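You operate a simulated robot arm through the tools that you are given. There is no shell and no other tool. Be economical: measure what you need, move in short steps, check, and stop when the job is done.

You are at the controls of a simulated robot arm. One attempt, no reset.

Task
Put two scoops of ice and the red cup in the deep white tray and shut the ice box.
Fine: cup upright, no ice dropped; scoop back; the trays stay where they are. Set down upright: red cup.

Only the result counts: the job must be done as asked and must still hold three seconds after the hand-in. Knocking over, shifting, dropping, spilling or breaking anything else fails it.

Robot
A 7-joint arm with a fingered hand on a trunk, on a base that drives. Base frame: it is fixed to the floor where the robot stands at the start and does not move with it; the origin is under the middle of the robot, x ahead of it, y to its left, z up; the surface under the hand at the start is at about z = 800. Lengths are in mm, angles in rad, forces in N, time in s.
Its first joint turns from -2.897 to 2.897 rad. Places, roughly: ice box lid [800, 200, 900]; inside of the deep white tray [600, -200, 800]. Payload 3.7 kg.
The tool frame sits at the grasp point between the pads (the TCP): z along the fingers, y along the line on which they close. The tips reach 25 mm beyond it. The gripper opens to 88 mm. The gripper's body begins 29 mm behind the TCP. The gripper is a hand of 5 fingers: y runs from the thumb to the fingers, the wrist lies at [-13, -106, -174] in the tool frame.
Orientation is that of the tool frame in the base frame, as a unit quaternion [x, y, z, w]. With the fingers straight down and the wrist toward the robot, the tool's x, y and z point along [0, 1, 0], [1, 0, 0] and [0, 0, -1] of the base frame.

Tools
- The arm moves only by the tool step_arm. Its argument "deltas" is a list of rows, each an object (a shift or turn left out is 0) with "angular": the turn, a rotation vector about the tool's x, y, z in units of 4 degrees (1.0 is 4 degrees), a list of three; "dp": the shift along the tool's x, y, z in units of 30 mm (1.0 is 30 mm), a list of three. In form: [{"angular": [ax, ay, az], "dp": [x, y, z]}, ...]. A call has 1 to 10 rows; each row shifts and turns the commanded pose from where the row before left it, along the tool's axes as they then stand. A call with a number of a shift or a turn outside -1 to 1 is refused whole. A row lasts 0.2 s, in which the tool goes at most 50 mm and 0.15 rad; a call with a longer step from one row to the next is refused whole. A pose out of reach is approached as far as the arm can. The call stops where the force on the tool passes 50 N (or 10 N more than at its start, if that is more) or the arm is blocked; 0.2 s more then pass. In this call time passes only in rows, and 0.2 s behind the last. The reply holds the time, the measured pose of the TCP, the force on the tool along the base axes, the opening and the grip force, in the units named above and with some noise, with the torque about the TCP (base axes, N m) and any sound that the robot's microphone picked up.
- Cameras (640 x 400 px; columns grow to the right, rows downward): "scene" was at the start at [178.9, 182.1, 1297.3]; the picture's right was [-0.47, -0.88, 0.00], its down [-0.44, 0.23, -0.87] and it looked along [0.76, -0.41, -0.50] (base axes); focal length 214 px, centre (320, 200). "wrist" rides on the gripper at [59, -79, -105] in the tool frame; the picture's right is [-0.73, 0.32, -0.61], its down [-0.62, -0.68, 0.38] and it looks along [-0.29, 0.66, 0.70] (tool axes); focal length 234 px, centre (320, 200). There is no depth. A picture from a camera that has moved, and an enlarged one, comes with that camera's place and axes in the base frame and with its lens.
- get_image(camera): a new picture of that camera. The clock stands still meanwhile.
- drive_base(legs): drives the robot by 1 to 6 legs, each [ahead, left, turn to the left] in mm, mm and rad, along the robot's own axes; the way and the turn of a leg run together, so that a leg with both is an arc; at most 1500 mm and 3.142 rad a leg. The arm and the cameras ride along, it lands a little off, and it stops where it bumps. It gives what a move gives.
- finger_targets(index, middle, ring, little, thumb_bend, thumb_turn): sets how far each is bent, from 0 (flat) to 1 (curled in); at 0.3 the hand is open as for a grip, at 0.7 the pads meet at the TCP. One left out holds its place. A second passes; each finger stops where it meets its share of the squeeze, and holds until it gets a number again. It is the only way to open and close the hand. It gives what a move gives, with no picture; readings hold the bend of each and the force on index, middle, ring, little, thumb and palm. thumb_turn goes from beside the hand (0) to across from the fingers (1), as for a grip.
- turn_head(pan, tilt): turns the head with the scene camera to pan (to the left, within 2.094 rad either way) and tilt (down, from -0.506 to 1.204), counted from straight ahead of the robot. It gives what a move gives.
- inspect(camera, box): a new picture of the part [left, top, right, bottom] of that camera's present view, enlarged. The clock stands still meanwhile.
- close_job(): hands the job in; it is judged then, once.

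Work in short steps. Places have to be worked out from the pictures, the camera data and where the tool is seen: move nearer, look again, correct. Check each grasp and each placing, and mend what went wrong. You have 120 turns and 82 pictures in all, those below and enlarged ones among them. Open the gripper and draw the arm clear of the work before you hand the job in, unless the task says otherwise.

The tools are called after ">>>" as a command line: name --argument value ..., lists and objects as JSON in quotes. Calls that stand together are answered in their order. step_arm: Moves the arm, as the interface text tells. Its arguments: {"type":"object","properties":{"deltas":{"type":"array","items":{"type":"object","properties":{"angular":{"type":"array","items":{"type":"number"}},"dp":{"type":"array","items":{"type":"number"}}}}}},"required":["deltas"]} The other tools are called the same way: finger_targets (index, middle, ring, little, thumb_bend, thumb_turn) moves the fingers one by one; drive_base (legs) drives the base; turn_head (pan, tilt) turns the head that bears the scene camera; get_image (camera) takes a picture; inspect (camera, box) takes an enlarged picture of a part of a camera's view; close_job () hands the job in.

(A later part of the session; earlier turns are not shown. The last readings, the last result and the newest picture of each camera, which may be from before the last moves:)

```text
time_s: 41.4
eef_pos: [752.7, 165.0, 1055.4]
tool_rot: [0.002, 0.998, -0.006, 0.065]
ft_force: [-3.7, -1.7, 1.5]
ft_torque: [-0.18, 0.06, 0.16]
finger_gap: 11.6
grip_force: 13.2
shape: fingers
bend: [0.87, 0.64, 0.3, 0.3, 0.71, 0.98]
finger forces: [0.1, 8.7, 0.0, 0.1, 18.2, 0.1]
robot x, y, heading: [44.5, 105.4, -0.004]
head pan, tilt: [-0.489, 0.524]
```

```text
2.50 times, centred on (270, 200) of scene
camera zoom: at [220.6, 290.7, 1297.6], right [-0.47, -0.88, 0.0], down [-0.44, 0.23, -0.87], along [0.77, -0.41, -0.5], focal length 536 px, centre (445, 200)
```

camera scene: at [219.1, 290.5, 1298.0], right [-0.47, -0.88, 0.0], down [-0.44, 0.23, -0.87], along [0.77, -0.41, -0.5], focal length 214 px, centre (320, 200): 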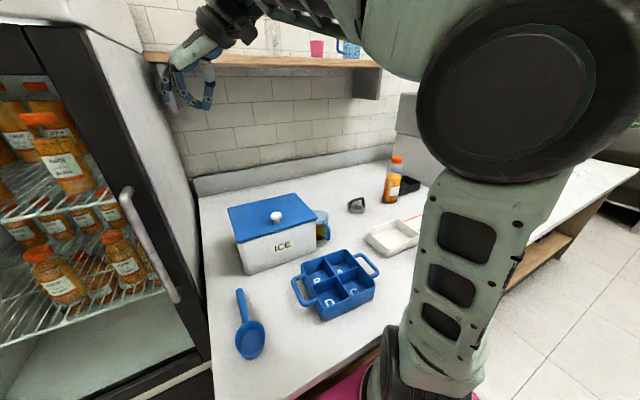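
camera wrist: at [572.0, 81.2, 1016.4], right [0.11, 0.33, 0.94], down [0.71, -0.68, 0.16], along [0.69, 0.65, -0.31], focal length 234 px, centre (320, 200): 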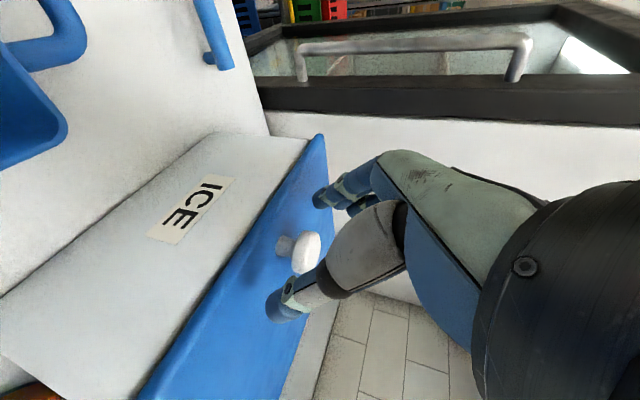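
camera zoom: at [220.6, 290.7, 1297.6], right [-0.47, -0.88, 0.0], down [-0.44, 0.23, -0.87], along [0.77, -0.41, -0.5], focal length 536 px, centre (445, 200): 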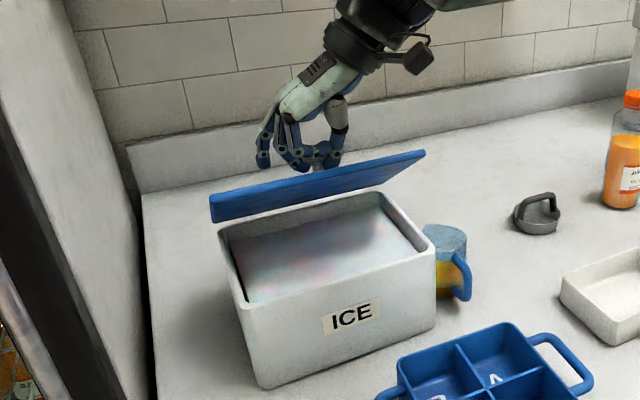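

Middle finger and thumb now hold the knob and the lid is about 36° open. I continue.

>>> step_arm --deltas '[{"angular": [0, 1, 0], "dp": [-0.321, 0, -0.231]}, {"angular": [0, 1, 0], "dp": [-0.321, 0, -0.231]}, {"angular": [0, 1, 0], "dp": [-0.321, 0, -0.231]}, {"angular": [0, 1, 0], "dp": [-0.321, 0, -0.231]}, {"angular": [0, 1, 0], "dp": [-0.321, 0, -0.231]}, {"angular": [0, 1, 0], "dp": [-0.321, 0, -0.231]}]'

>>> inspect --camera "scene" --box '[200, 100, 340, 260]'

```text
time_s: 42.8
eef_pos: [813.8, 164.2, 1091.0]
tool_rot: [0.003, 0.989, -0.005, -0.145]
ft_force: [-9.6, 0.4, 22.6]
ft_torque: [-0.21, 0.19, 0.32]
finger_gap: 11.6
grip_force: 24.7
shape: fingers
bend: [0.88, 0.63, 0.3, 0.3, 0.72, 0.98]
finger forces: [11.7, 9.7, 0.0, 0.0, 27.1, 0.1]
robot x, y, heading: [46.6, 106.0, -0.005]
head pan, tilt: [-0.489, 0.524]
```

```text
2.50 times, centred on (270, 180) of scene
camera zoom: at [222.9, 289.3, 1297.5], right [-0.47, -0.88, 0.0], down [-0.44, 0.24, -0.87], along [0.76, -0.41, -0.5], focal length 536 px, centre (445, 250)
```

zoom: 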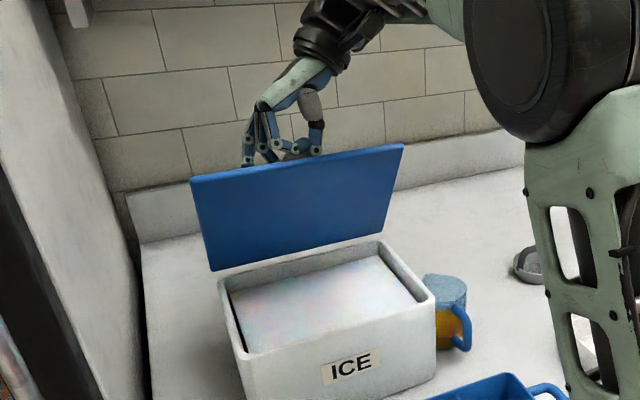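

The lid is at about 62°. I give a little outward correction to relieve the push and continue.

>>> step_arm --deltas '[{"angular": [0, 1, 0], "dp": [-0.26, 0, -0.31]}, {"angular": [0, 1, 0], "dp": [-0.28, 0, -0.29]}, {"angular": [0, 1, 0], "dp": [-0.321, 0, -0.231]}, {"angular": [0, 1, 0], "dp": [-0.321, 0, -0.231]}, {"angular": [0, 1, 0], "dp": [-0.321, 0, -0.231]}, {"angular": [0, 1, 0], "dp": [-0.321, 0, -0.231]}]'

>>> inspect --camera "scene" --box '[200, 60, 360, 260]'

```text
time_s: 44.2
eef_pos: [883.5, 164.9, 1107.0]
tool_rot: [0.004, 0.937, -0.004, -0.349]
ft_force: [-0.2, 1.3, -6.1]
ft_torque: [-0.02, -0.02, 0.1]
finger_gap: 11.7
grip_force: 8.2
shape: fingers
bend: [0.88, 0.65, 0.3, 0.3, 0.72, 0.99]
finger forces: [0.1, 8.2, 0.1, 0.1, 8.0, 0.0]
robot x, y, heading: [42.3, 108.4, 0.003]
head pan, tilt: [-0.489, 0.524]
```

```text
2.00 times, centred on (280, 160) of scene
camera zoom: at [223.9, 289.7, 1297.3], right [-0.47, -0.88, 0.0], down [-0.44, 0.23, -0.87], along [0.76, -0.41, -0.5], focal length 429 px, centre (400, 280)
```

zoom: 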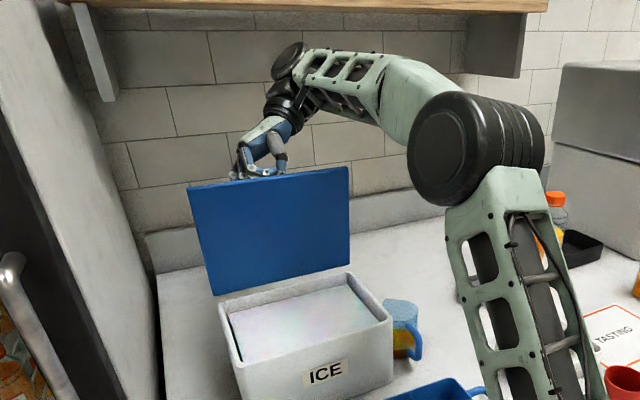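

The elbow stays high this time and the lid is about 84° open. I continue past vertical.

>>> step_arm --deltas '[{"angular": [0, 1, 0], "dp": [-0.34, 0, -0.22]}, {"angular": [0, 1, 0], "dp": [-0.34, 0, -0.22]}, {"angular": [0, 1, 0], "dp": [-0.34, 0, -0.22]}, {"angular": [0, 1, 0], "dp": [-0.34, 0, -0.22]}]'

>>> inspect --camera "scene" --box '[200, 60, 360, 260]'

```text
time_s: 45.2
eef_pos: [907.5, 163.5, 1103.1]
tool_rot: [0.006, 0.911, -0.004, -0.413]
ft_force: [-0.9, 3.4, 0.0]
ft_torque: [0.07, 0.08, 0.12]
finger_gap: 11.0
grip_force: 10.4
shape: fingers
bend: [0.88, 0.64, 0.3, 0.3, 0.73, 0.99]
finger forces: [0.0, 9.7, 0.0, 0.0, 11.7, 0.0]
out of reach, approached as far as the arm can: row 3, 4
robot x, y, heading: [43.2, 105.6, -0.003]
head pan, tilt: [-0.489, 0.524]
```

```text
2.00 times, centred on (280, 160) of scene
camera zoom: at [224.0, 289.4, 1297.3], right [-0.47, -0.88, 0.0], down [-0.44, 0.24, -0.87], along [0.76, -0.41, -0.5], focal length 429 px, centre (400, 280)
```

zoom: 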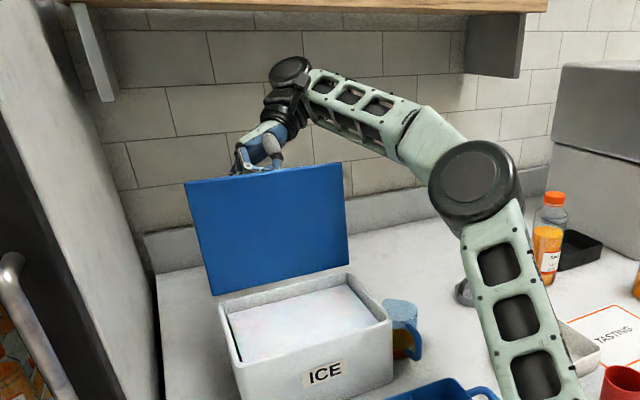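

The arm is at its reach limit with the lid about vertical. I use the base to push on, driving forward 35 mm with the grip held.

>>> drive_base --legs '[[35, 0, 0]]'

>>> inspect --camera "scene" --box '[200, 60, 360, 260]'

```text
time_s: 46.0
eef_pos: [908.9, 168.3, 1106.9]
tool_rot: [0.001, 0.911, -0.003, -0.412]
ft_force: [1.8, 0.3, 18.7]
ft_torque: [-0.04, 0.4, 0.31]
finger_gap: 10.8
grip_force: 21.5
shape: fingers
bend: [0.88, 0.65, 0.3, 0.3, 0.75, 0.98]
finger forces: [0.1, 14.8, 0.1, 0.0, 28.5, 0.0]
robot x, y, heading: [47.4, 106.7, 0.009]
head pan, tilt: [-0.489, 0.524]
stopped in leg 1: the robot was blocked; the commanded pose is now the measured one
```

```text
2.00 times, centred on (280, 160) of scene
camera zoom: at [226.1, 288.1, 1297.6], right [-0.47, -0.88, 0.0], down [-0.44, 0.23, -0.87], along [0.77, -0.4, -0.5], focal length 429 px, centre (400, 280)
```

zoom: 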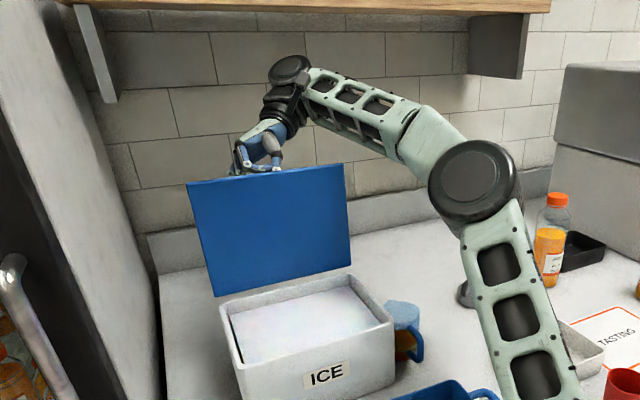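

The base is against the counter. I'll gain reach by easing the hand tilt while pushing the knob backward, letting it pivot in the pinch.

>>> step_arm --deltas '[{"angular": [0, -1, 0], "dp": [-0.13, 0, -0.13]}, {"angular": [0, -1, 0], "dp": [-0.13, 0, -0.13]}, {"angular": [0, -1, 0], "dp": [-0.14, 0, -0.1]}, {"angular": [0, -1, 0], "dp": [-0.15, 0, -0.08]}, {"angular": [0, -1, 0], "dp": [-0.15, 0, -0.06]}]'

>>> inspect --camera "scene" --box '[200, 60, 360, 260]'

>>> get_image --camera "wrist"

```text
time_s: 47.2
eef_pos: [936.6, 167.2, 1102.2]
tool_rot: [0.0, 0.969, -0.004, -0.248]
ft_force: [-14.6, -1.4, 12.6]
ft_torque: [0.01, 0.57, 0.35]
finger_gap: 11.8
grip_force: 18.6
shape: fingers
bend: [0.88, 0.64, 0.3, 0.3, 0.74, 0.98]
finger forces: [0.0, 20.5, 0.0, 0.0, 17.2, 0.0]
robot x, y, heading: [48.3, 104.6, 0.005]
head pan, tilt: [-0.489, 0.524]
```

```text
2.00 times, centred on (280, 160) of scene
camera zoom: at [226.9, 288.2, 1297.5], right [-0.47, -0.88, 0.0], down [-0.44, 0.23, -0.87], along [0.77, -0.4, -0.5], focal length 429 px, centre (400, 280)
```

zoom: 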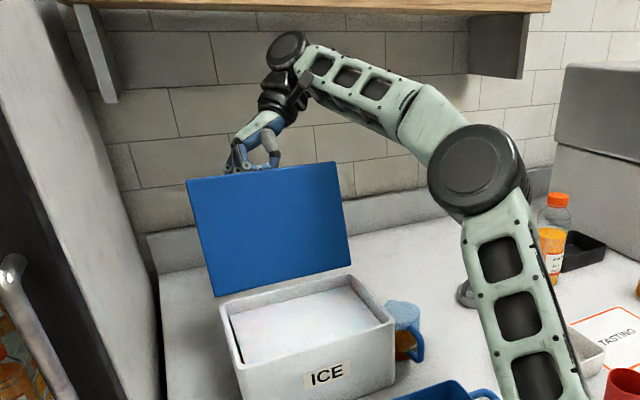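

```text
47 pictures are left
camera wrist: at [935.0, 89.2, 1221.4], right [0.93, 0.33, 0.18], down [0.36, -0.68, -0.63], along [-0.08, 0.65, -0.75], focal length 234 px, centre (320, 200)
```

wrist: 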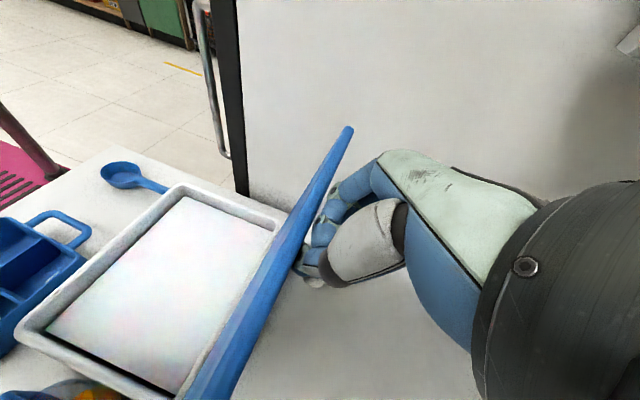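

By geometry the lid is at about 100° and now resists, so it's at its stop. I'll open the hand and see whether it stays.

>>> finger_targets --index 0.3 --middle 0.3 --thumb_bend 0.3

>>> get_image --camera "wrist"

```text
time_s: 48.2
eef_pos: [938.1, 167.0, 1100.3]
tool_rot: [0.0, 0.969, -0.003, -0.247]
ft_force: [0.0, 0.4, 0.3]
ft_torque: [-0.03, 0.02, -0.03]
finger_gap: 84.7
grip_force: 0.1
shape: fingers
bend: [0.3, 0.3, 0.3, 0.3, 0.3, 0.98]
finger forces: [0.2, 0.0, 0.0, 0.1, 0.1, 0.0]
robot x, y, heading: [48.4, 103.4, 0.003]
head pan, tilt: [-0.489, 0.524]
```

```text
46 pictures are left
camera wrist: at [935.3, 88.7, 1221.4], right [0.93, 0.32, 0.18], down [0.36, -0.69, -0.63], along [-0.08, 0.65, -0.75], focal length 234 px, centre (320, 200)
```

wrist: 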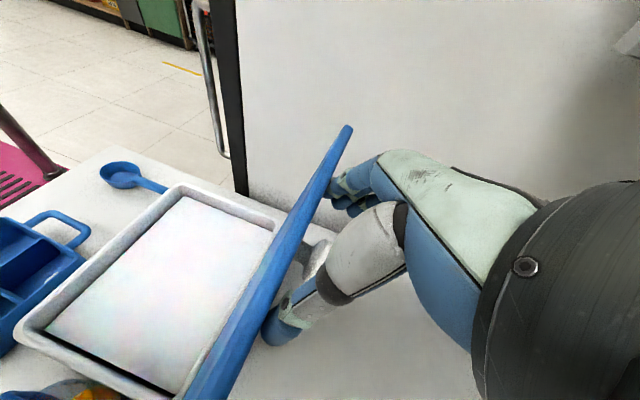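

The lid stays open by itself. I'll withdraw the hand upward and straighten it as it clears.

>>> step_arm --deltas '[{"dp": [0.35, 0, -0.9]}, {"dp": [0.35, 0, -0.9]}, {"angular": [0, -1, 0], "dp": [0.3, 0, -0.9]}, {"angular": [0, -1, 0], "dp": [0.5, 0, -0.8]}, {"angular": [0, -1, 0], "dp": [0.9, 0, -0.6]}, {"angular": [0, -1, 0], "dp": [1, 0, -0.2]}, {"angular": [0, -1, 0], "dp": [1, 0, 0]}, {"angular": [0, -1, 0], "dp": [1, 0, 0]}, {"angular": [0, -1, 0], "dp": [1, 0, 0]}, {"dp": [1, 0, 0]}]'

>>> get_image --camera "scene"

```text
time_s: 50.6
eef_pos: [751.2, 196.9, 1260.9]
tool_rot: [0.003, 1.0, 0.01, 0.004]
ft_force: [0.9, 0.4, 0.3]
ft_torque: [0.05, 0.04, 0.01]
finger_gap: 84.9
grip_force: 0.0
shape: fingers
bend: [0.3, 0.3, 0.3, 0.3, 0.3, 0.98]
finger forces: [0.1, 0.1, 0.1, 0.0, 0.1, 0.0]
out of reach, approached as far as the arm can: row 2, 3, 4
robot x, y, heading: [51.8, 130.8, 0.039]
head pan, tilt: [-0.489, 0.524]
stopped in row 10: the arm was blocked; the commanded pose is now the measured one
```

```text
45 pictures are left
camera scene: at [206.5, 323.2, 1301.1], right [-0.44, -0.9, 0.0], down [-0.44, 0.22, -0.87], along [0.79, -0.38, -0.49], focal length 214 px, centre (320, 200)
```

scene: 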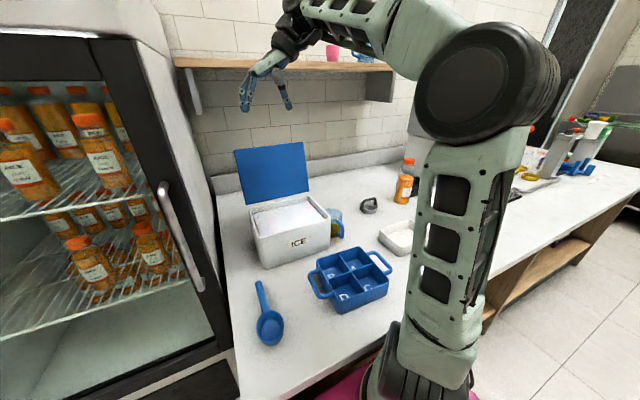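

The lid stays open. The base was nudged against the counter, so I'll back it off about 50 mm and straighten the heading.

>>> drive_base --legs '[[-50, -20, -0.04]]'

>>> get_image --camera "scene"

```text
time_s: 51.6
eef_pos: [762.5, 200.7, 1240.6]
tool_rot: [-0.008, 1.0, 0.007, -0.004]
ft_force: [-0.7, -0.1, 0.2]
ft_torque: [-0.01, 0.04, 0.03]
finger_gap: 84.8
grip_force: 0.1
shape: fingers
bend: [0.3, 0.3, 0.3, 0.3, 0.3, 0.97]
finger forces: [0.0, 0.0, 0.1, 0.1, 0.0, 0.0]
robot x, y, heading: [44.0, 119.4, 0.061]
head pan, tilt: [-0.489, 0.524]
stopped in leg 1: the robot was blocked; the commanded pose is now the measured one
```

```text
44 pictures are left
camera scene: at [201.2, 312.4, 1298.7], right [-0.42, -0.91, 0.0], down [-0.45, 0.21, -0.87], along [0.79, -0.36, -0.49], focal length 214 px, centre (320, 200)
```

scene: 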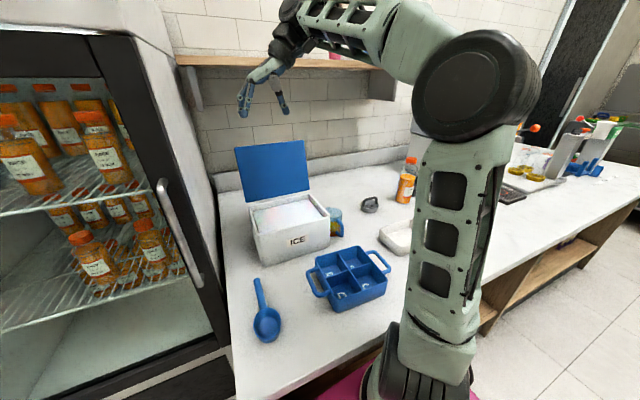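

Backing was blocked. I'll try a plain short reverse leg to see how it behaves.

>>> drive_base --legs '[[-25, 0, 0]]'

>>> get_image --camera "wrist"

```text
time_s: 52.4
eef_pos: [747.7, 202.3, 1240.6]
tool_rot: [-0.008, 1.0, 0.007, -0.004]
ft_force: [-0.5, 0.5, -0.5]
ft_torque: [-0.01, -0.03, -0.03]
finger_gap: 84.5
grip_force: 0.1
shape: fingers
bend: [0.3, 0.3, 0.3, 0.3, 0.3, 0.97]
finger forces: [0.0, 0.0, 0.1, 0.0, 0.1, 0.1]
robot x, y, heading: [22.0, 119.9, 0.062]
head pan, tilt: [-0.489, 0.524]
```

```text
43 pictures are left
camera wrist: at [690.3, 120.8, 1344.7], right [0.73, 0.33, 0.61], down [0.63, -0.66, -0.4], along [0.27, 0.67, -0.69], focal length 234 px, centre (320, 200)
```

wrist: 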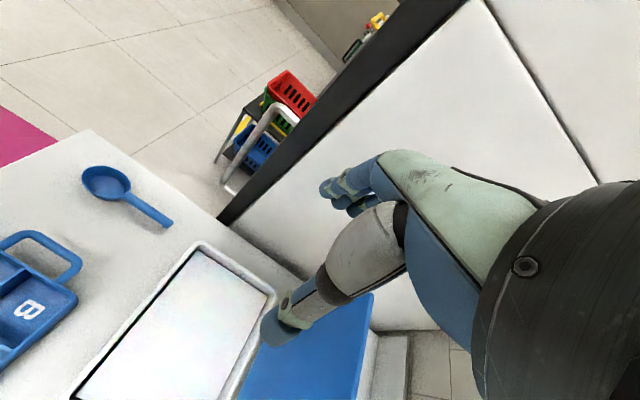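

Driving works again. I straighten the heading and back off slightly more, then head for the scoop, whose handle is at about x 543–633, y≈305.

>>> drive_base --legs '[[-20, 0, -0.062]]'

>>> turn_head --pan -0.1 --tilt 0.7

>>> get_image --camera "scene"

```text
time_s: 53.3
eef_pos: [731.5, 155.9, 1240.8]
tool_rot: [0.022, 1.0, 0.009, -0.005]
ft_force: [-0.3, -0.5, -1.0]
ft_torque: [-0.03, -0.04, 0.01]
finger_gap: 84.4
grip_force: 0.0
shape: fingers
bend: [0.3, 0.3, 0.3, 0.3, 0.3, 0.97]
finger forces: [0.0, 0.1, 0.1, 0.0, 0.1, 0.1]
robot x, y, heading: [6.1, 121.3, -0.002]
head pan, tilt: [-0.489, 0.524]
```

```text
time_s: 54.1
eef_pos: [730.8, 155.3, 1240.1]
tool_rot: [0.023, 1.0, 0.009, -0.004]
ft_force: [0.0, -1.0, 0.5]
ft_torque: [-0.03, -0.02, 0.02]
finger_gap: 84.6
grip_force: 0.1
shape: fingers
bend: [0.3, 0.3, 0.3, 0.3, 0.3, 0.97]
finger forces: [0.0, 0.0, 0.0, 0.1, 0.1, 0.0]
robot x, y, heading: [4.9, 121.3, -0.003]
head pan, tilt: [-0.099, 0.7]
```

```text
42 pictures are left
camera scene: at [189.0, 335.9, 1281.8], right [-0.1, -0.99, 0.0], down [-0.64, 0.07, -0.77], along [0.76, -0.08, -0.64], focal length 214 px, centre (320, 200)
```

scene: 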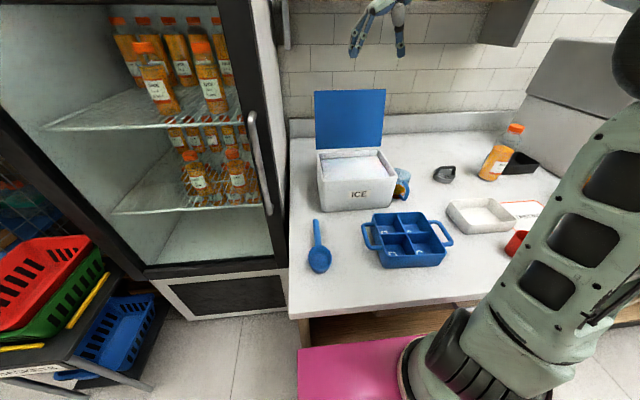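

The view shows the lid open and the scoop with bowl at about (502, 304) and handle end at about (635, 301). I move the hand above the handle.

>>> step_arm --deltas '[{"angular": [0, 0, -0.65], "dp": [0.88, 0.82, 0.8]}, {"dp": [0.88, 0.82, 0.8]}, {"dp": [0.88, 0.82, 0.8]}, {"dp": [0.88, 0.82, 0.8]}, {"dp": [0.88, 0.82, 0.8]}, {"dp": [0.88, 0.82, 0.8]}, {"dp": [0, 0, 1]}, {"dp": [0, 0, 1]}, {"dp": [0, 0, 1]}, {"dp": [0, 0, 1]}]'

>>> get_image --camera "wrist"

>>> inspect --camera "scene" --box '[240, 140, 440, 300]'

```text
time_s: 56.3
eef_pos: [570.7, 309.7, 980.3]
tool_rot: [0.0, 1.0, 0.01, -0.005]
ft_force: [0.2, 0.2, -0.2]
ft_torque: [0.0, 0.02, 0.0]
finger_gap: 84.7
grip_force: 0.1
shape: fingers
bend: [0.3, 0.3, 0.3, 0.3, 0.3, 0.97]
finger forces: [0.0, 0.0, 0.2, 0.0, 0.0, 0.1]
robot x, y, heading: [5.5, 121.6, 0.001]
head pan, tilt: [-0.099, 0.7]
```

```text
41 pictures are left
camera wrist: at [512.5, 230.0, 1084.6], right [0.73, 0.31, 0.61], down [0.62, -0.67, -0.4], along [0.28, 0.67, -0.69], focal length 234 px, centre (320, 200)
```

wrist: 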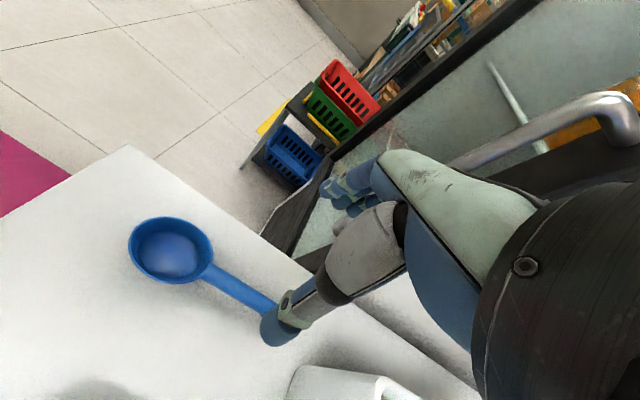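

```text
2.50 times, centred on (340, 220) of scene
camera zoom: at [189.0, 335.9, 1281.8], right [-0.1, -0.99, 0.0], down [-0.64, 0.07, -0.76], along [0.76, -0.08, -0.64], focal length 536 px, centre (270, 150)
```

zoom: 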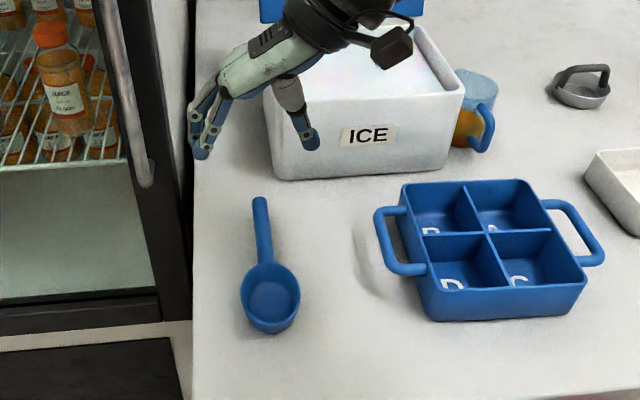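

I narrow the fingers (the fridge is near on the left), centre over the handle and descend partway for a close look.

>>> finger_targets --index 0.42 --middle 0.42 --ring 0.42 --little 0.42 --thumb_bend 0.42

>>> step_arm --deltas '[{"dp": [-0.2, -0.22, 0.8]}, {"dp": [0, 0, 0.9]}, {"dp": [0, 0, 0.9]}, {"dp": [0, 0, 0.9]}]'

>>> get_image --camera "wrist"

>>> inspect --camera "scene" --box '[270, 170, 370, 290]'

```text
time_s: 57.3
eef_pos: [571.0, 309.9, 980.7]
tool_rot: [-0.001, 1.0, 0.008, -0.004]
ft_force: [0.4, -0.2, -0.1]
ft_torque: [0.0, -0.01, -0.01]
finger_gap: 59.6
grip_force: 0.1
shape: fingers
bend: [0.42, 0.42, 0.42, 0.42, 0.42, 0.97]
finger forces: [0.0, 0.0, 0.0, 0.0, 0.0, 0.0]
robot x, y, heading: [3.9, 121.6, -0.002]
head pan, tilt: [-0.099, 0.7]
```

```text
time_s: 58.3
eef_pos: [576.6, 302.7, 875.7]
tool_rot: [0.0, 1.0, 0.009, -0.005]
ft_force: [0.9, 0.3, -0.2]
ft_torque: [0.01, 0.0, -0.01]
finger_gap: 59.7
grip_force: 0.1
shape: fingers
bend: [0.42, 0.42, 0.42, 0.42, 0.42, 0.97]
finger forces: [0.0, 0.0, 0.0, 0.2, 0.0, 0.0]
robot x, y, heading: [3.6, 120.9, -0.003]
head pan, tilt: [-0.099, 0.7]
```

```text
39 pictures are left
camera wrist: at [518.1, 222.7, 979.5], right [0.73, 0.31, 0.61], down [0.62, -0.68, -0.4], along [0.28, 0.67, -0.69], focal length 234 px, centre (320, 200)
```

wrist: 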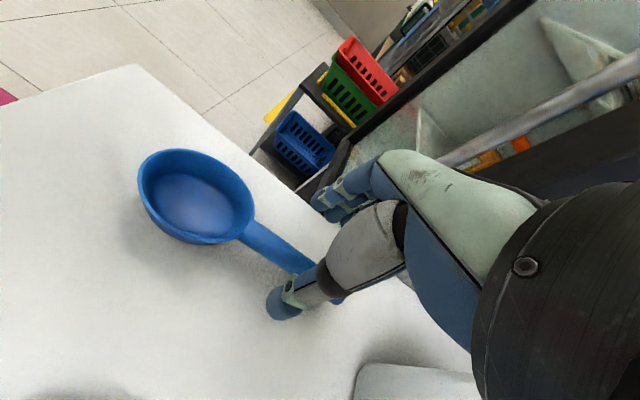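

```text
3.33 times, centred on (320, 230) of scene
camera zoom: at [189.0, 335.9, 1281.8], right [-0.1, -0.99, 0.0], down [-0.64, 0.07, -0.76], along [0.76, -0.08, -0.64], focal length 715 px, centre (320, 100)
```

zoom: 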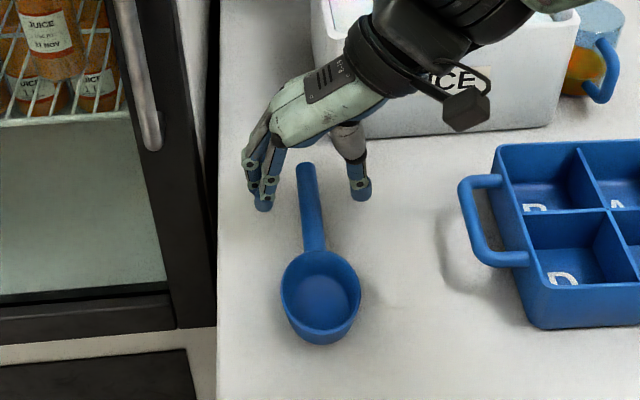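

Triangulation puts the handle at z≈831, level with the rim. I descend to TCP z≈834 and close.

>>> step_arm --deltas '[{"dp": [0, 0, 0.7]}, {"dp": [0, 0, 0.7]}]'

>>> finger_targets --index 0.72 --middle 0.72 --ring 0.72 --little 0.72 --thumb_bend 0.72

>>> inspect --camera "scene" --box '[270, 170, 370, 290]'

```text
time_s: 58.9
eef_pos: [574.8, 305.4, 831.9]
tool_rot: [0.001, 1.0, 0.009, -0.004]
ft_force: [0.5, -0.1, 0.6]
ft_torque: [-0.02, 0.0, 0.02]
finger_gap: 59.6
grip_force: 0.1
shape: fingers
bend: [0.42, 0.42, 0.42, 0.42, 0.42, 0.97]
finger forces: [0.0, 0.1, 0.0, 0.0, 0.0, 0.0]
robot x, y, heading: [5.2, 117.8, -0.005]
head pan, tilt: [-0.099, 0.7]
```

```text
time_s: 59.9
eef_pos: [574.4, 304.9, 832.8]
tool_rot: [0.001, 1.0, 0.009, -0.004]
ft_force: [0.0, -0.6, -0.1]
ft_torque: [0.01, 0.02, -0.03]
finger_gap: 1.9
grip_force: 5.2
shape: fingers
bend: [0.71, 0.72, 0.72, 0.72, 0.68, 0.96]
finger forces: [3.3, 0.7, 0.8, 0.5, 4.8, 0.1]
robot x, y, heading: [1.4, 120.5, 0.002]
head pan, tilt: [-0.099, 0.7]
```

```text
3.33 times, centred on (320, 230) of scene
camera zoom: at [189.0, 335.9, 1281.8], right [-0.1, -0.99, 0.0], down [-0.64, 0.07, -0.76], along [0.76, -0.08, -0.64], focal length 715 px, centre (320, 100)
```

zoom: 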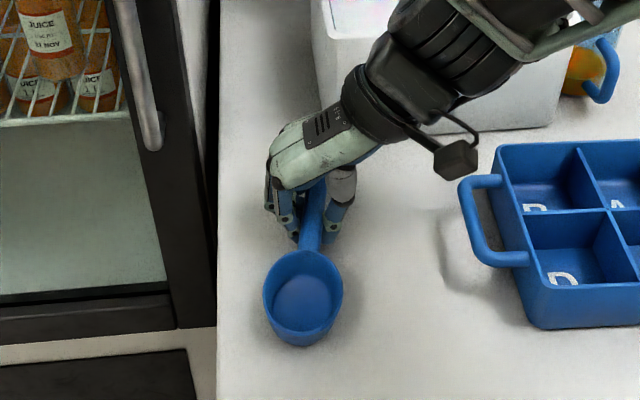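

The fingers closed with a small gap, so the handle probably sits slightly above the pads. I squeeze a bit more and do a small test lift.

>>> finger_targets --index 0.85 --middle 0.85 --ring 0.85 --little 0.85 --thumb_bend 0.82

>>> step_arm --deltas '[{"dp": [0, 0, -0.5]}, {"dp": [0, 0, -0.5]}]'

>>> get_image --camera "wrist"

>>> inspect --camera "scene" --box '[270, 170, 370, 290]'

```text
time_s: 60.9
eef_pos: [573.3, 305.6, 832.7]
tool_rot: [0.0, 1.0, 0.008, -0.004]
ft_force: [-1.2, -0.2, 0.3]
ft_torque: [-0.01, -0.01, 0.04]
finger_gap: 0.0
grip_force: 0.1
shape: fingers
bend: [0.83, 0.85, 0.85, 0.85, 0.73, 0.96]
finger forces: [0.0, 0.3, 0.1, 0.0, 0.0, 0.1]
robot x, y, heading: [7.1, 119.4, -0.003]
head pan, tilt: [-0.099, 0.7]
```

```text
time_s: 61.5
eef_pos: [576.4, 304.4, 863.9]
tool_rot: [0.0, 1.0, 0.009, -0.003]
ft_force: [-0.5, -0.3, -0.4]
ft_torque: [0.01, 0.01, 0.04]
finger_gap: 0.3
grip_force: 0.5
shape: fingers
bend: [0.83, 0.85, 0.85, 0.85, 0.76, 0.93]
finger forces: [0.2, 0.1, 0.0, 0.0, 0.0, 0.0]
robot x, y, heading: [4.6, 120.4, -0.001]
head pan, tilt: [-0.099, 0.7]
```

```text
36 pictures are left
camera wrist: at [517.7, 224.5, 967.8], right [0.73, 0.31, 0.61], down [0.62, -0.67, -0.4], along [0.28, 0.67, -0.69], focal length 234 px, centre (320, 200)
```

wrist: 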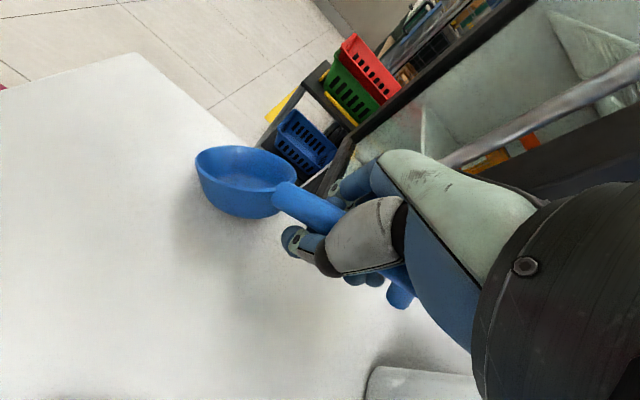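

```text
3.33 times, centred on (320, 230) of scene
camera zoom: at [189.1, 336.0, 1281.8], right [-0.1, -0.99, 0.0], down [-0.64, 0.07, -0.76], along [0.76, -0.08, -0.64], focal length 715 px, centre (320, 100)
```

zoom: 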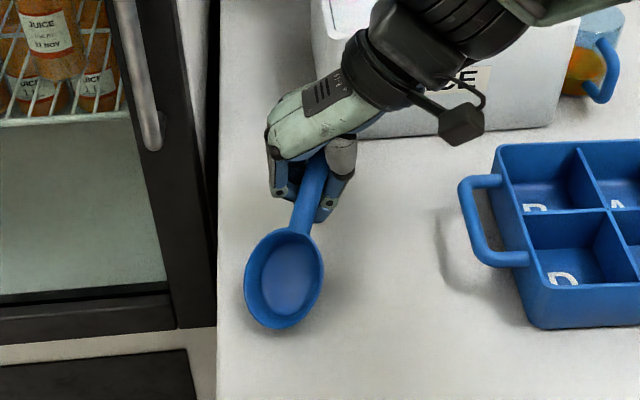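

The handle sits above the pads, cradled and loose. I set it back down, open, raise about 20 mm and regrip with the pads on the handle.

>>> step_arm --deltas '[{"dp": [0, 0, 0.5]}, {"dp": [0, 0, 0.5]}]'

>>> finger_targets --index 0.42 --middle 0.42 --ring 0.42 --little 0.42 --thumb_bend 0.42 --thumb_turn 0.98

>>> get_image --camera "wrist"

>>> inspect --camera "scene" --box '[270, 170, 370, 290]'

```text
time_s: 62.1
eef_pos: [574.2, 305.5, 833.8]
tool_rot: [0.0, 1.0, 0.01, -0.004]
ft_force: [0.0, 0.4, -0.6]
ft_torque: [0.01, -0.04, 0.01]
finger_gap: 0.6
grip_force: 0.2
shape: fingers
bend: [0.83, 0.85, 0.85, 0.85, 0.76, 0.93]
finger forces: [0.1, 0.2, 0.0, 0.0, 0.0, 0.0]
robot x, y, heading: [9.8, 124.3, -0.007]
head pan, tilt: [-0.099, 0.7]
```

```text
time_s: 63.1
eef_pos: [575.3, 304.9, 832.8]
tool_rot: [0.0, 1.0, 0.009, -0.005]
ft_force: [-0.7, 0.0, -0.2]
ft_torque: [0.0, 0.02, 0.01]
finger_gap: 58.8
grip_force: 0.0
shape: fingers
bend: [0.42, 0.42, 0.42, 0.42, 0.42, 0.97]
finger forces: [0.0, 0.1, 0.0, 0.1, 0.1, 0.1]
robot x, y, heading: [7.8, 119.4, -0.006]
head pan, tilt: [-0.099, 0.7]
```

```text
34 pictures are left
camera wrist: at [516.3, 225.1, 937.4], right [0.73, 0.31, 0.61], down [0.62, -0.68, -0.4], along [0.28, 0.67, -0.69], focal length 234 px, centre (320, 200)
```

wrist: 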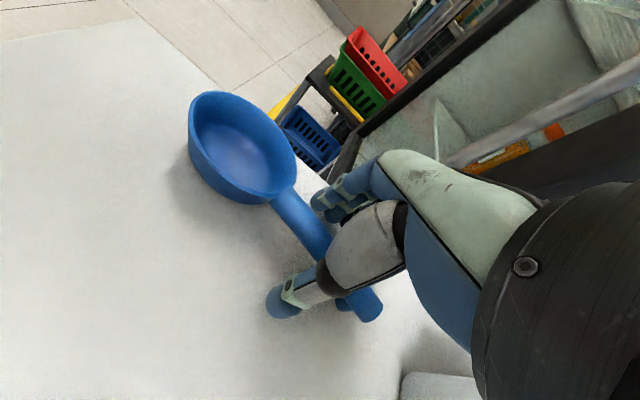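

```text
3.33 times, centred on (320, 230) of scene
camera zoom: at [189.0, 335.9, 1281.8], right [-0.1, -0.99, 0.0], down [-0.64, 0.07, -0.76], along [0.76, -0.08, -0.64], focal length 715 px, centre (320, 100)
```

zoom: 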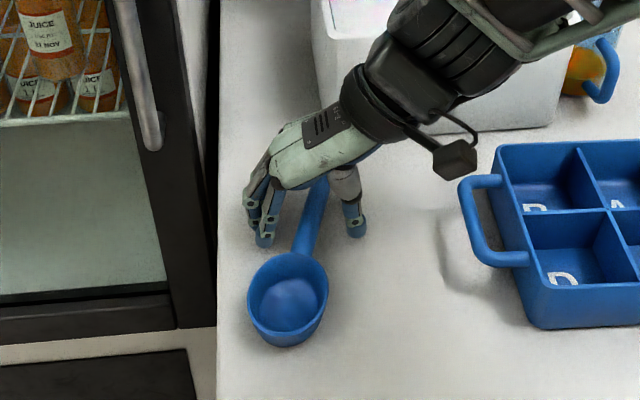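

The handle now angles about 13° and lies at z≈830. I raise the TCP to about 848, turn the hand to match, and close gradually.

>>> step_arm --deltas '[{"dp": [0, -0.1, -0.5]}, {"angular": [0, 0, 1]}, {"angular": [0, 0, 1]}, {"angular": [0, 0, 1]}]'

>>> finger_targets --index 0.66 --middle 0.66 --ring 0.66 --little 0.66 --thumb_bend 0.66

>>> finger_targets --index 0.78 --middle 0.78 --ring 0.78 --little 0.78 --thumb_bend 0.78

>>> get_image --camera "wrist"

```text
time_s: 64.1
eef_pos: [576.4, 303.4, 849.4]
tool_rot: [0.105, 0.994, 0.008, -0.006]
ft_force: [0.4, 0.0, -0.7]
ft_torque: [-0.04, 0.01, -0.01]
finger_gap: 58.7
grip_force: 0.1
shape: fingers
bend: [0.42, 0.42, 0.42, 0.42, 0.42, 0.97]
finger forces: [0.1, 0.0, 0.0, 0.0, 0.0, 0.1]
robot x, y, heading: [4.0, 122.3, -0.003]
head pan, tilt: [-0.099, 0.7]
```

```text
time_s: 65.1
eef_pos: [576.2, 303.2, 849.3]
tool_rot: [0.103, 0.995, 0.008, -0.005]
ft_force: [0.8, -0.1, -0.1]
ft_torque: [0.01, 0.01, 0.02]
finger_gap: 13.0
grip_force: 2.0
shape: fingers
bend: [0.63, 0.65, 0.66, 0.66, 0.63, 1.0]
finger forces: [1.5, 0.9, 0.1, 0.0, 1.9, 0.1]
robot x, y, heading: [4.1, 120.9, 0.002]
head pan, tilt: [-0.099, 0.7]
```

```text
time_s: 66.1
eef_pos: [576.2, 303.1, 850.1]
tool_rot: [0.104, 0.995, 0.009, -0.005]
ft_force: [0.3, 0.2, 0.1]
ft_torque: [0.0, 0.0, 0.0]
finger_gap: 9.3
grip_force: 11.2
shape: fingers
bend: [0.76, 0.78, 0.78, 0.78, 0.63, 1.0]
finger forces: [10.6, 0.4, 0.1, 0.0, 10.9, 0.1]
robot x, y, heading: [5.7, 121.8, -0.001]
head pan, tilt: [-0.099, 0.7]
```

```text
32 pictures are left
camera wrist: at [502.0, 235.6, 952.9], right [0.78, 0.15, 0.6], down [0.46, -0.79, -0.4], along [0.41, 0.59, -0.69], focal length 234 px, centre (320, 200)
```

wrist: 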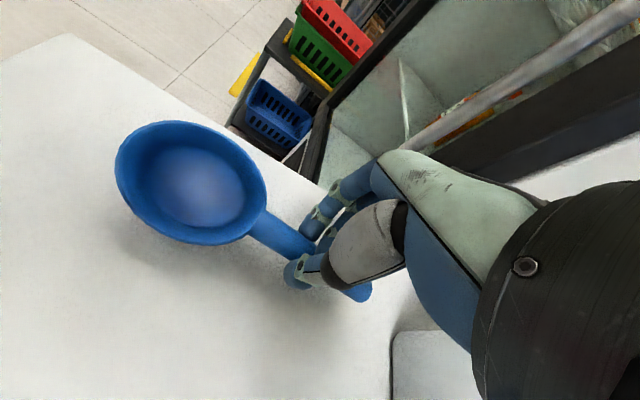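

Index and thumb now pinch the handle at about 11 N. I lift gently and see whether the bowl holds its attitude.

>>> finger_targets --index 0.86 --middle 0.86 --ring 0.86 --little 0.86 --thumb_bend 0.86

>>> step_arm --deltas '[{"dp": [0, 0, -0.5]}, {"dp": [0, 0, -0.8]}, {"dp": [0, 0, -0.8]}, {"dp": [0, 0, -0.8]}]'

>>> get_image --camera "wrist"

>>> inspect --camera "scene" --box '[250, 140, 390, 280]'

```text
time_s: 67.1
eef_pos: [574.5, 303.7, 848.9]
tool_rot: [0.105, 0.994, 0.009, -0.006]
ft_force: [-0.5, -0.3, -0.2]
ft_torque: [-0.03, 0.01, 0.03]
finger_gap: 9.1
grip_force: 17.6
shape: fingers
bend: [0.79, 0.86, 0.86, 0.86, 0.67, 1.0]
finger forces: [18.1, 0.0, 0.0, 0.0, 17.7, 0.1]
robot x, y, heading: [7.3, 120.3, -0.003]
head pan, tilt: [-0.099, 0.7]
```

```text
time_s: 68.1
eef_pos: [576.9, 299.7, 936.4]
tool_rot: [0.106, 0.994, 0.007, -0.005]
ft_force: [-0.2, 0.4, -0.3]
ft_torque: [0.0, -0.01, 0.01]
finger_gap: 9.7
grip_force: 17.1
shape: fingers
bend: [0.79, 0.86, 0.86, 0.86, 0.67, 1.0]
finger forces: [17.8, 0.0, 0.0, 0.1, 17.5, 0.0]
robot x, y, heading: [4.6, 118.2, 0.003]
head pan, tilt: [-0.099, 0.7]
```

```text
31 pictures are left
camera wrist: at [503.1, 233.2, 1040.3], right [0.78, 0.15, 0.6], down [0.46, -0.79, -0.4], along [0.41, 0.59, -0.69], focal length 234 px, centre (320, 200)
```

wrist: 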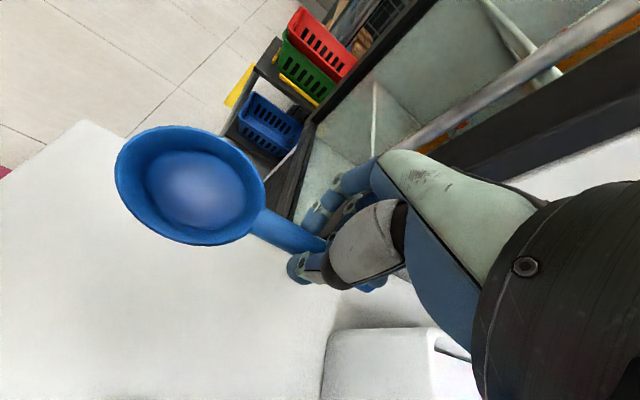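

```text
2.86 times, centred on (320, 210) of scene
camera zoom: at [189.1, 336.0, 1281.8], right [-0.1, -0.99, 0.0], down [-0.64, 0.07, -0.76], along [0.76, -0.08, -0.64], focal length 613 px, centre (320, 171)
```

zoom: 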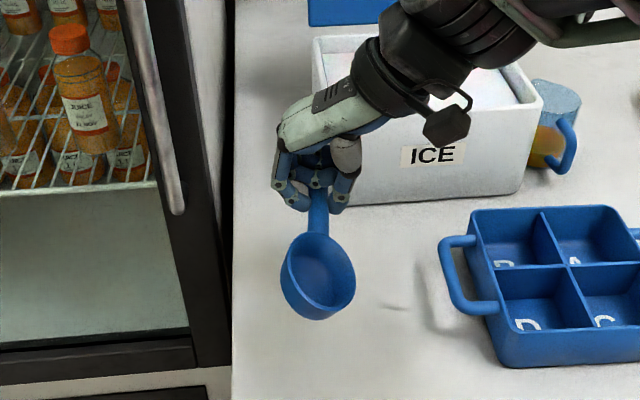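

The pinch is firm and the scoop stays level; the bowl centre is about 79 mm along tool +x. I raise it and turn the hand so the bowl points left for scooping.

>>> step_arm --deltas '[{"angular": [0, 0, 1], "dp": [0, 0, -1]}, {"angular": [0, 0, 1], "dp": [0, 0, -1]}, {"angular": [0, 0, 1], "dp": [0, 0, -1]}, {"angular": [0, 0, 1], "dp": [0, 0, -1]}, {"angular": [0, 0, 1], "dp": [0, 0, -1]}, {"angular": [0, 0, 1]}, {"angular": [0, 0, 1]}, {"angular": [0, 0, 1]}, {"angular": [0, 0, 1]}, {"angular": [0, 0, 1]}]'

>>> step_arm --deltas '[{"angular": [0, 0, 1]}, {"angular": [0, 0, 1]}, {"angular": [0, 0, 1]}, {"angular": [0, 0, 1]}, {"angular": [0, 0, 1]}, {"angular": [0, 0, 1]}, {"angular": [0, 0, 1]}, {"angular": [0, 0, 1]}, {"angular": [0, 0, 1]}, {"angular": [0, 0, 0.5]}]'

```text
time_s: 70.3
eef_pos: [577.3, 297.5, 1085.2]
tool_rot: [0.44, 0.898, 0.006, -0.008]
ft_force: [0.0, -0.2, -1.2]
ft_torque: [-0.02, 0.03, -0.03]
finger_gap: 8.9
grip_force: 16.8
shape: fingers
bend: [0.79, 0.86, 0.86, 0.86, 0.68, 1.0]
finger forces: [17.7, 0.0, 0.0, 0.0, 17.5, 0.0]
robot x, y, heading: [4.2, 122.6, -0.003]
head pan, tilt: [-0.099, 0.7]
```

```text
time_s: 72.5
eef_pos: [578.6, 296.6, 1085.3]
tool_rot: [0.708, 0.706, 0.003, -0.01]
ft_force: [0.5, 0.5, -0.2]
ft_torque: [0.01, 0.0, 0.0]
finger_gap: 9.4
grip_force: 16.9
shape: fingers
bend: [0.79, 0.86, 0.86, 0.86, 0.68, 1.0]
finger forces: [17.7, 0.0, 0.0, 0.0, 17.4, 0.1]
robot x, y, heading: [5.9, 120.4, -0.001]
head pan, tilt: [-0.099, 0.7]
```

Now I move over the box with the bowl end at the centre-right, then pitch the bowl down about 40°.

>>> step_arm --deltas '[{"dp": [-0.97, 0.9, 0]}, {"dp": [-0.97, 0.9, 0]}, {"dp": [-0.97, 0.9, 0]}, {"dp": [-0.97, 0.9, 0]}, {"dp": [-0.97, 0.9, 0]}, {"dp": [-0.97, 0.9, 0]}, {"dp": [-0.97, 0.9, 0]}, {"dp": [-0.97, 0.9, 0]}]'

>>> step_arm --deltas '[{"angular": [0, -1, 0]}, {"angular": [0, -1, 0]}, {"angular": [0, -1, 0]}, {"angular": [0, -1, 0]}, {"angular": [0, -1, 0]}, {"angular": [0, -1, 0]}, {"angular": [0, -1, 0]}, {"angular": [0, -1, 0]}, {"angular": [0, -1, 0]}, {"angular": [0, -1, 0]}]'

>>> inspect --camera "scene" --box '[270, 60, 450, 240]'

>>> get_image --camera "wrist"

```text
time_s: 74.3
eef_pos: [794.0, 64.4, 1078.3]
tool_rot: [0.707, 0.707, 0.002, -0.009]
ft_force: [-0.1, -0.7, -0.3]
ft_torque: [-0.02, 0.0, 0.01]
finger_gap: 8.8
grip_force: 17.5
shape: fingers
bend: [0.79, 0.86, 0.86, 0.86, 0.68, 1.0]
finger forces: [17.7, 0.1, 0.1, 0.0, 17.4, 0.0]
robot x, y, heading: [2.4, 118.9, -0.002]
head pan, tilt: [-0.099, 0.7]
```

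```text
time_s: 76.5
eef_pos: [795.1, 65.8, 1079.7]
tool_rot: [0.666, 0.667, -0.239, 0.234]
ft_force: [0.4, 0.2, -1.0]
ft_torque: [0.01, -0.01, 0.04]
finger_gap: 9.1
grip_force: 17.9
shape: fingers
bend: [0.79, 0.86, 0.86, 0.86, 0.68, 1.0]
finger forces: [17.8, 0.1, 0.0, 0.1, 17.3, 0.0]
robot x, y, heading: [2.2, 124.3, 0.002]
head pan, tilt: [-0.099, 0.7]
```

```text
2.22 times, centred on (360, 150) of scene
camera zoom: at [189.0, 335.9, 1281.8], right [-0.1, -0.99, 0.0], down [-0.64, 0.07, -0.76], along [0.76, -0.08, -0.64], focal length 477 px, centre (231, 311)
```

zoom: 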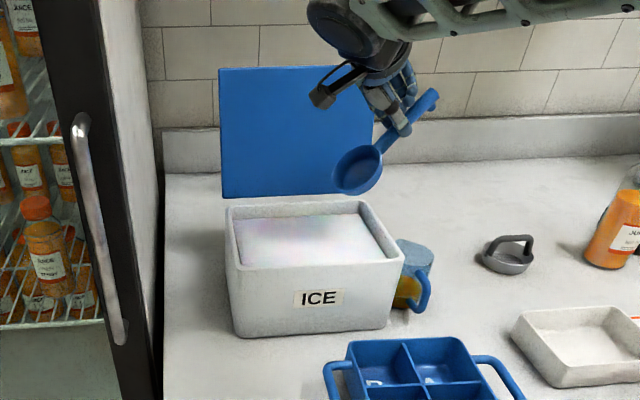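

```text
28 pictures are left
camera wrist: at [715.2, 177.0, 1124.4], right [0.33, -0.18, 0.93], down [-0.68, -0.73, 0.1], along [0.65, -0.66, -0.36], focal length 234 px, centre (320, 200)
```

wrist: 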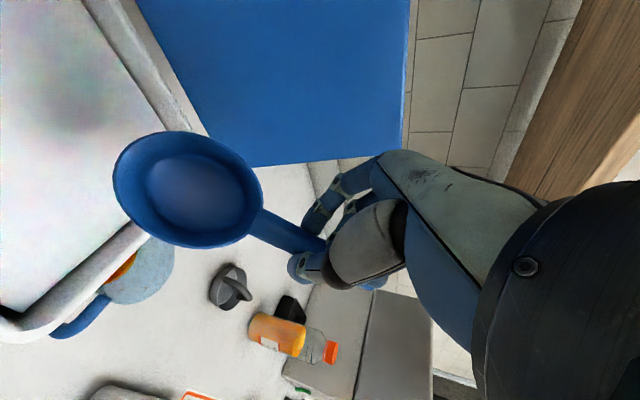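

Position looks good. I lower the pitched bowl into the ice, watching the force.

>>> step_arm --deltas '[{"dp": [0.63, 0, 0.775]}, {"dp": [0.63, 0, 0.775]}, {"dp": [0.63, 0, 0.775]}, {"dp": [0.32, 0, 0.39]}, {"dp": [0.32, 0, 0.39]}]'

>>> inspect --camera "scene" --box '[270, 60, 450, 240]'

```text
time_s: 77.7
eef_pos: [793.5, 64.1, 958.6]
tool_rot: [0.666, 0.667, -0.239, 0.232]
ft_force: [0.2, -0.5, -0.4]
ft_torque: [0.02, -0.02, 0.01]
finger_gap: 8.8
grip_force: 17.9
shape: fingers
bend: [0.79, 0.86, 0.86, 0.86, 0.68, 1.0]
finger forces: [17.7, 0.0, 0.0, 0.1, 17.2, 0.0]
robot x, y, heading: [7.1, 123.1, 0.002]
head pan, tilt: [-0.099, 0.7]
```

```text
2.22 times, centred on (360, 150) of scene
camera zoom: at [189.0, 335.9, 1281.8], right [-0.1, -0.99, 0.0], down [-0.64, 0.07, -0.76], along [0.76, -0.08, -0.64], focal length 477 px, centre (231, 311)
```

zoom: 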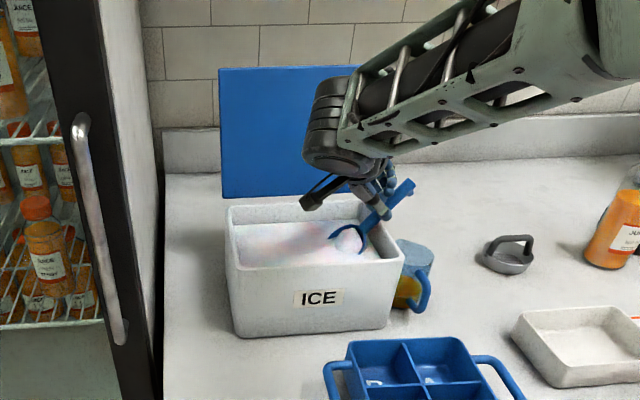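

The bowl is filling, with no resistance. I dig slightly deeper, then level the scoop while advancing.

>>> step_arm --deltas '[{"dp": [0.3, 0, 0.1]}, {"angular": [0, 1, 0], "dp": [0.12, 0, 0]}, {"angular": [0, 1, 0], "dp": [0.12, 0, 0]}, {"angular": [0, 1, 0], "dp": [0.12, 0, 0]}, {"angular": [0, 1, 0], "dp": [0.1, 0, -0.05]}, {"angular": [0, 1, 0], "dp": [0.1, 0, -0.05]}, {"angular": [0, 1, 0], "dp": [0.1, 0, -0.05]}, {"angular": [0, 1, 0], "dp": [0.1, 0, -0.05]}, {"angular": [0, 1, 0], "dp": [0.05, 0, -0.1]}, {"angular": [0, 1, 0], "dp": [0, 0, -0.2]}]'

>>> step_arm --deltas '[{"angular": [0, 0.8, 0], "dp": [0, 0, -0.4]}, {"dp": [0, 0, -0.6]}, {"dp": [0, 0, -0.8]}, {"dp": [0, 0, -0.8]}, {"dp": [0, 0, -0.8]}]'

>>> inspect --camera "scene" --box '[270, 60, 450, 240]'

>>> get_image --camera "wrist"

```text
time_s: 79.9
eef_pos: [792.4, 95.1, 955.2]
tool_rot: [0.707, 0.707, -0.022, 0.016]
ft_force: [0.3, 0.5, -0.2]
ft_torque: [-0.03, 0.02, -0.02]
finger_gap: 8.5
grip_force: 17.1
shape: fingers
bend: [0.79, 0.86, 0.86, 0.86, 0.68, 1.0]
finger forces: [16.8, 0.0, 0.1, 0.0, 17.0, 0.1]
robot x, y, heading: [5.9, 120.4, -0.002]
head pan, tilt: [-0.099, 0.7]
```

```text
time_s: 81.1
eef_pos: [794.0, 96.1, 1056.4]
tool_rot: [0.707, 0.707, -0.001, -0.004]
ft_force: [0.0, -0.6, -1.5]
ft_torque: [-0.01, 0.01, -0.01]
finger_gap: 8.7
grip_force: 17.0
shape: fingers
bend: [0.79, 0.86, 0.86, 0.86, 0.68, 1.0]
finger forces: [17.0, 0.0, 0.0, 0.0, 17.0, 0.1]
robot x, y, heading: [6.2, 122.3, -0.004]
head pan, tilt: [-0.099, 0.7]
```

```text
2.22 times, centred on (360, 150) of scene
camera zoom: at [189.1, 335.9, 1281.8], right [-0.1, -0.99, 0.0], down [-0.64, 0.07, -0.76], along [0.76, -0.08, -0.64], focal length 477 px, centre (231, 311)
```

zoom: 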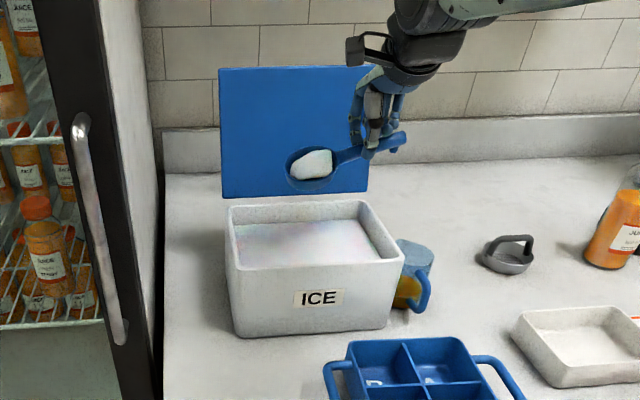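

```text
25 pictures are left
camera wrist: at [715.0, 155.3, 1161.3], right [0.33, -0.73, 0.6], down [-0.69, -0.62, -0.38], along [0.65, -0.29, -0.7], focal length 234 px, centre (320, 200)
```

wrist: 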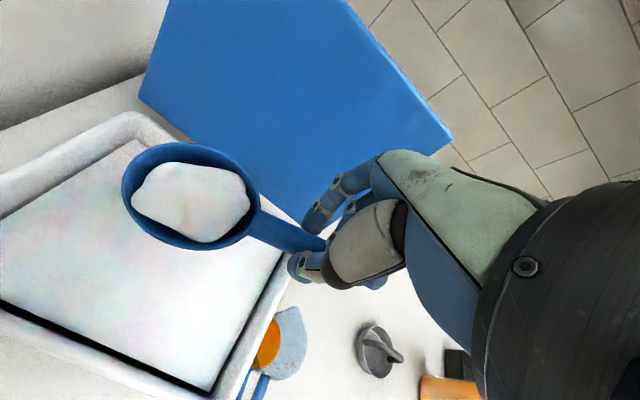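

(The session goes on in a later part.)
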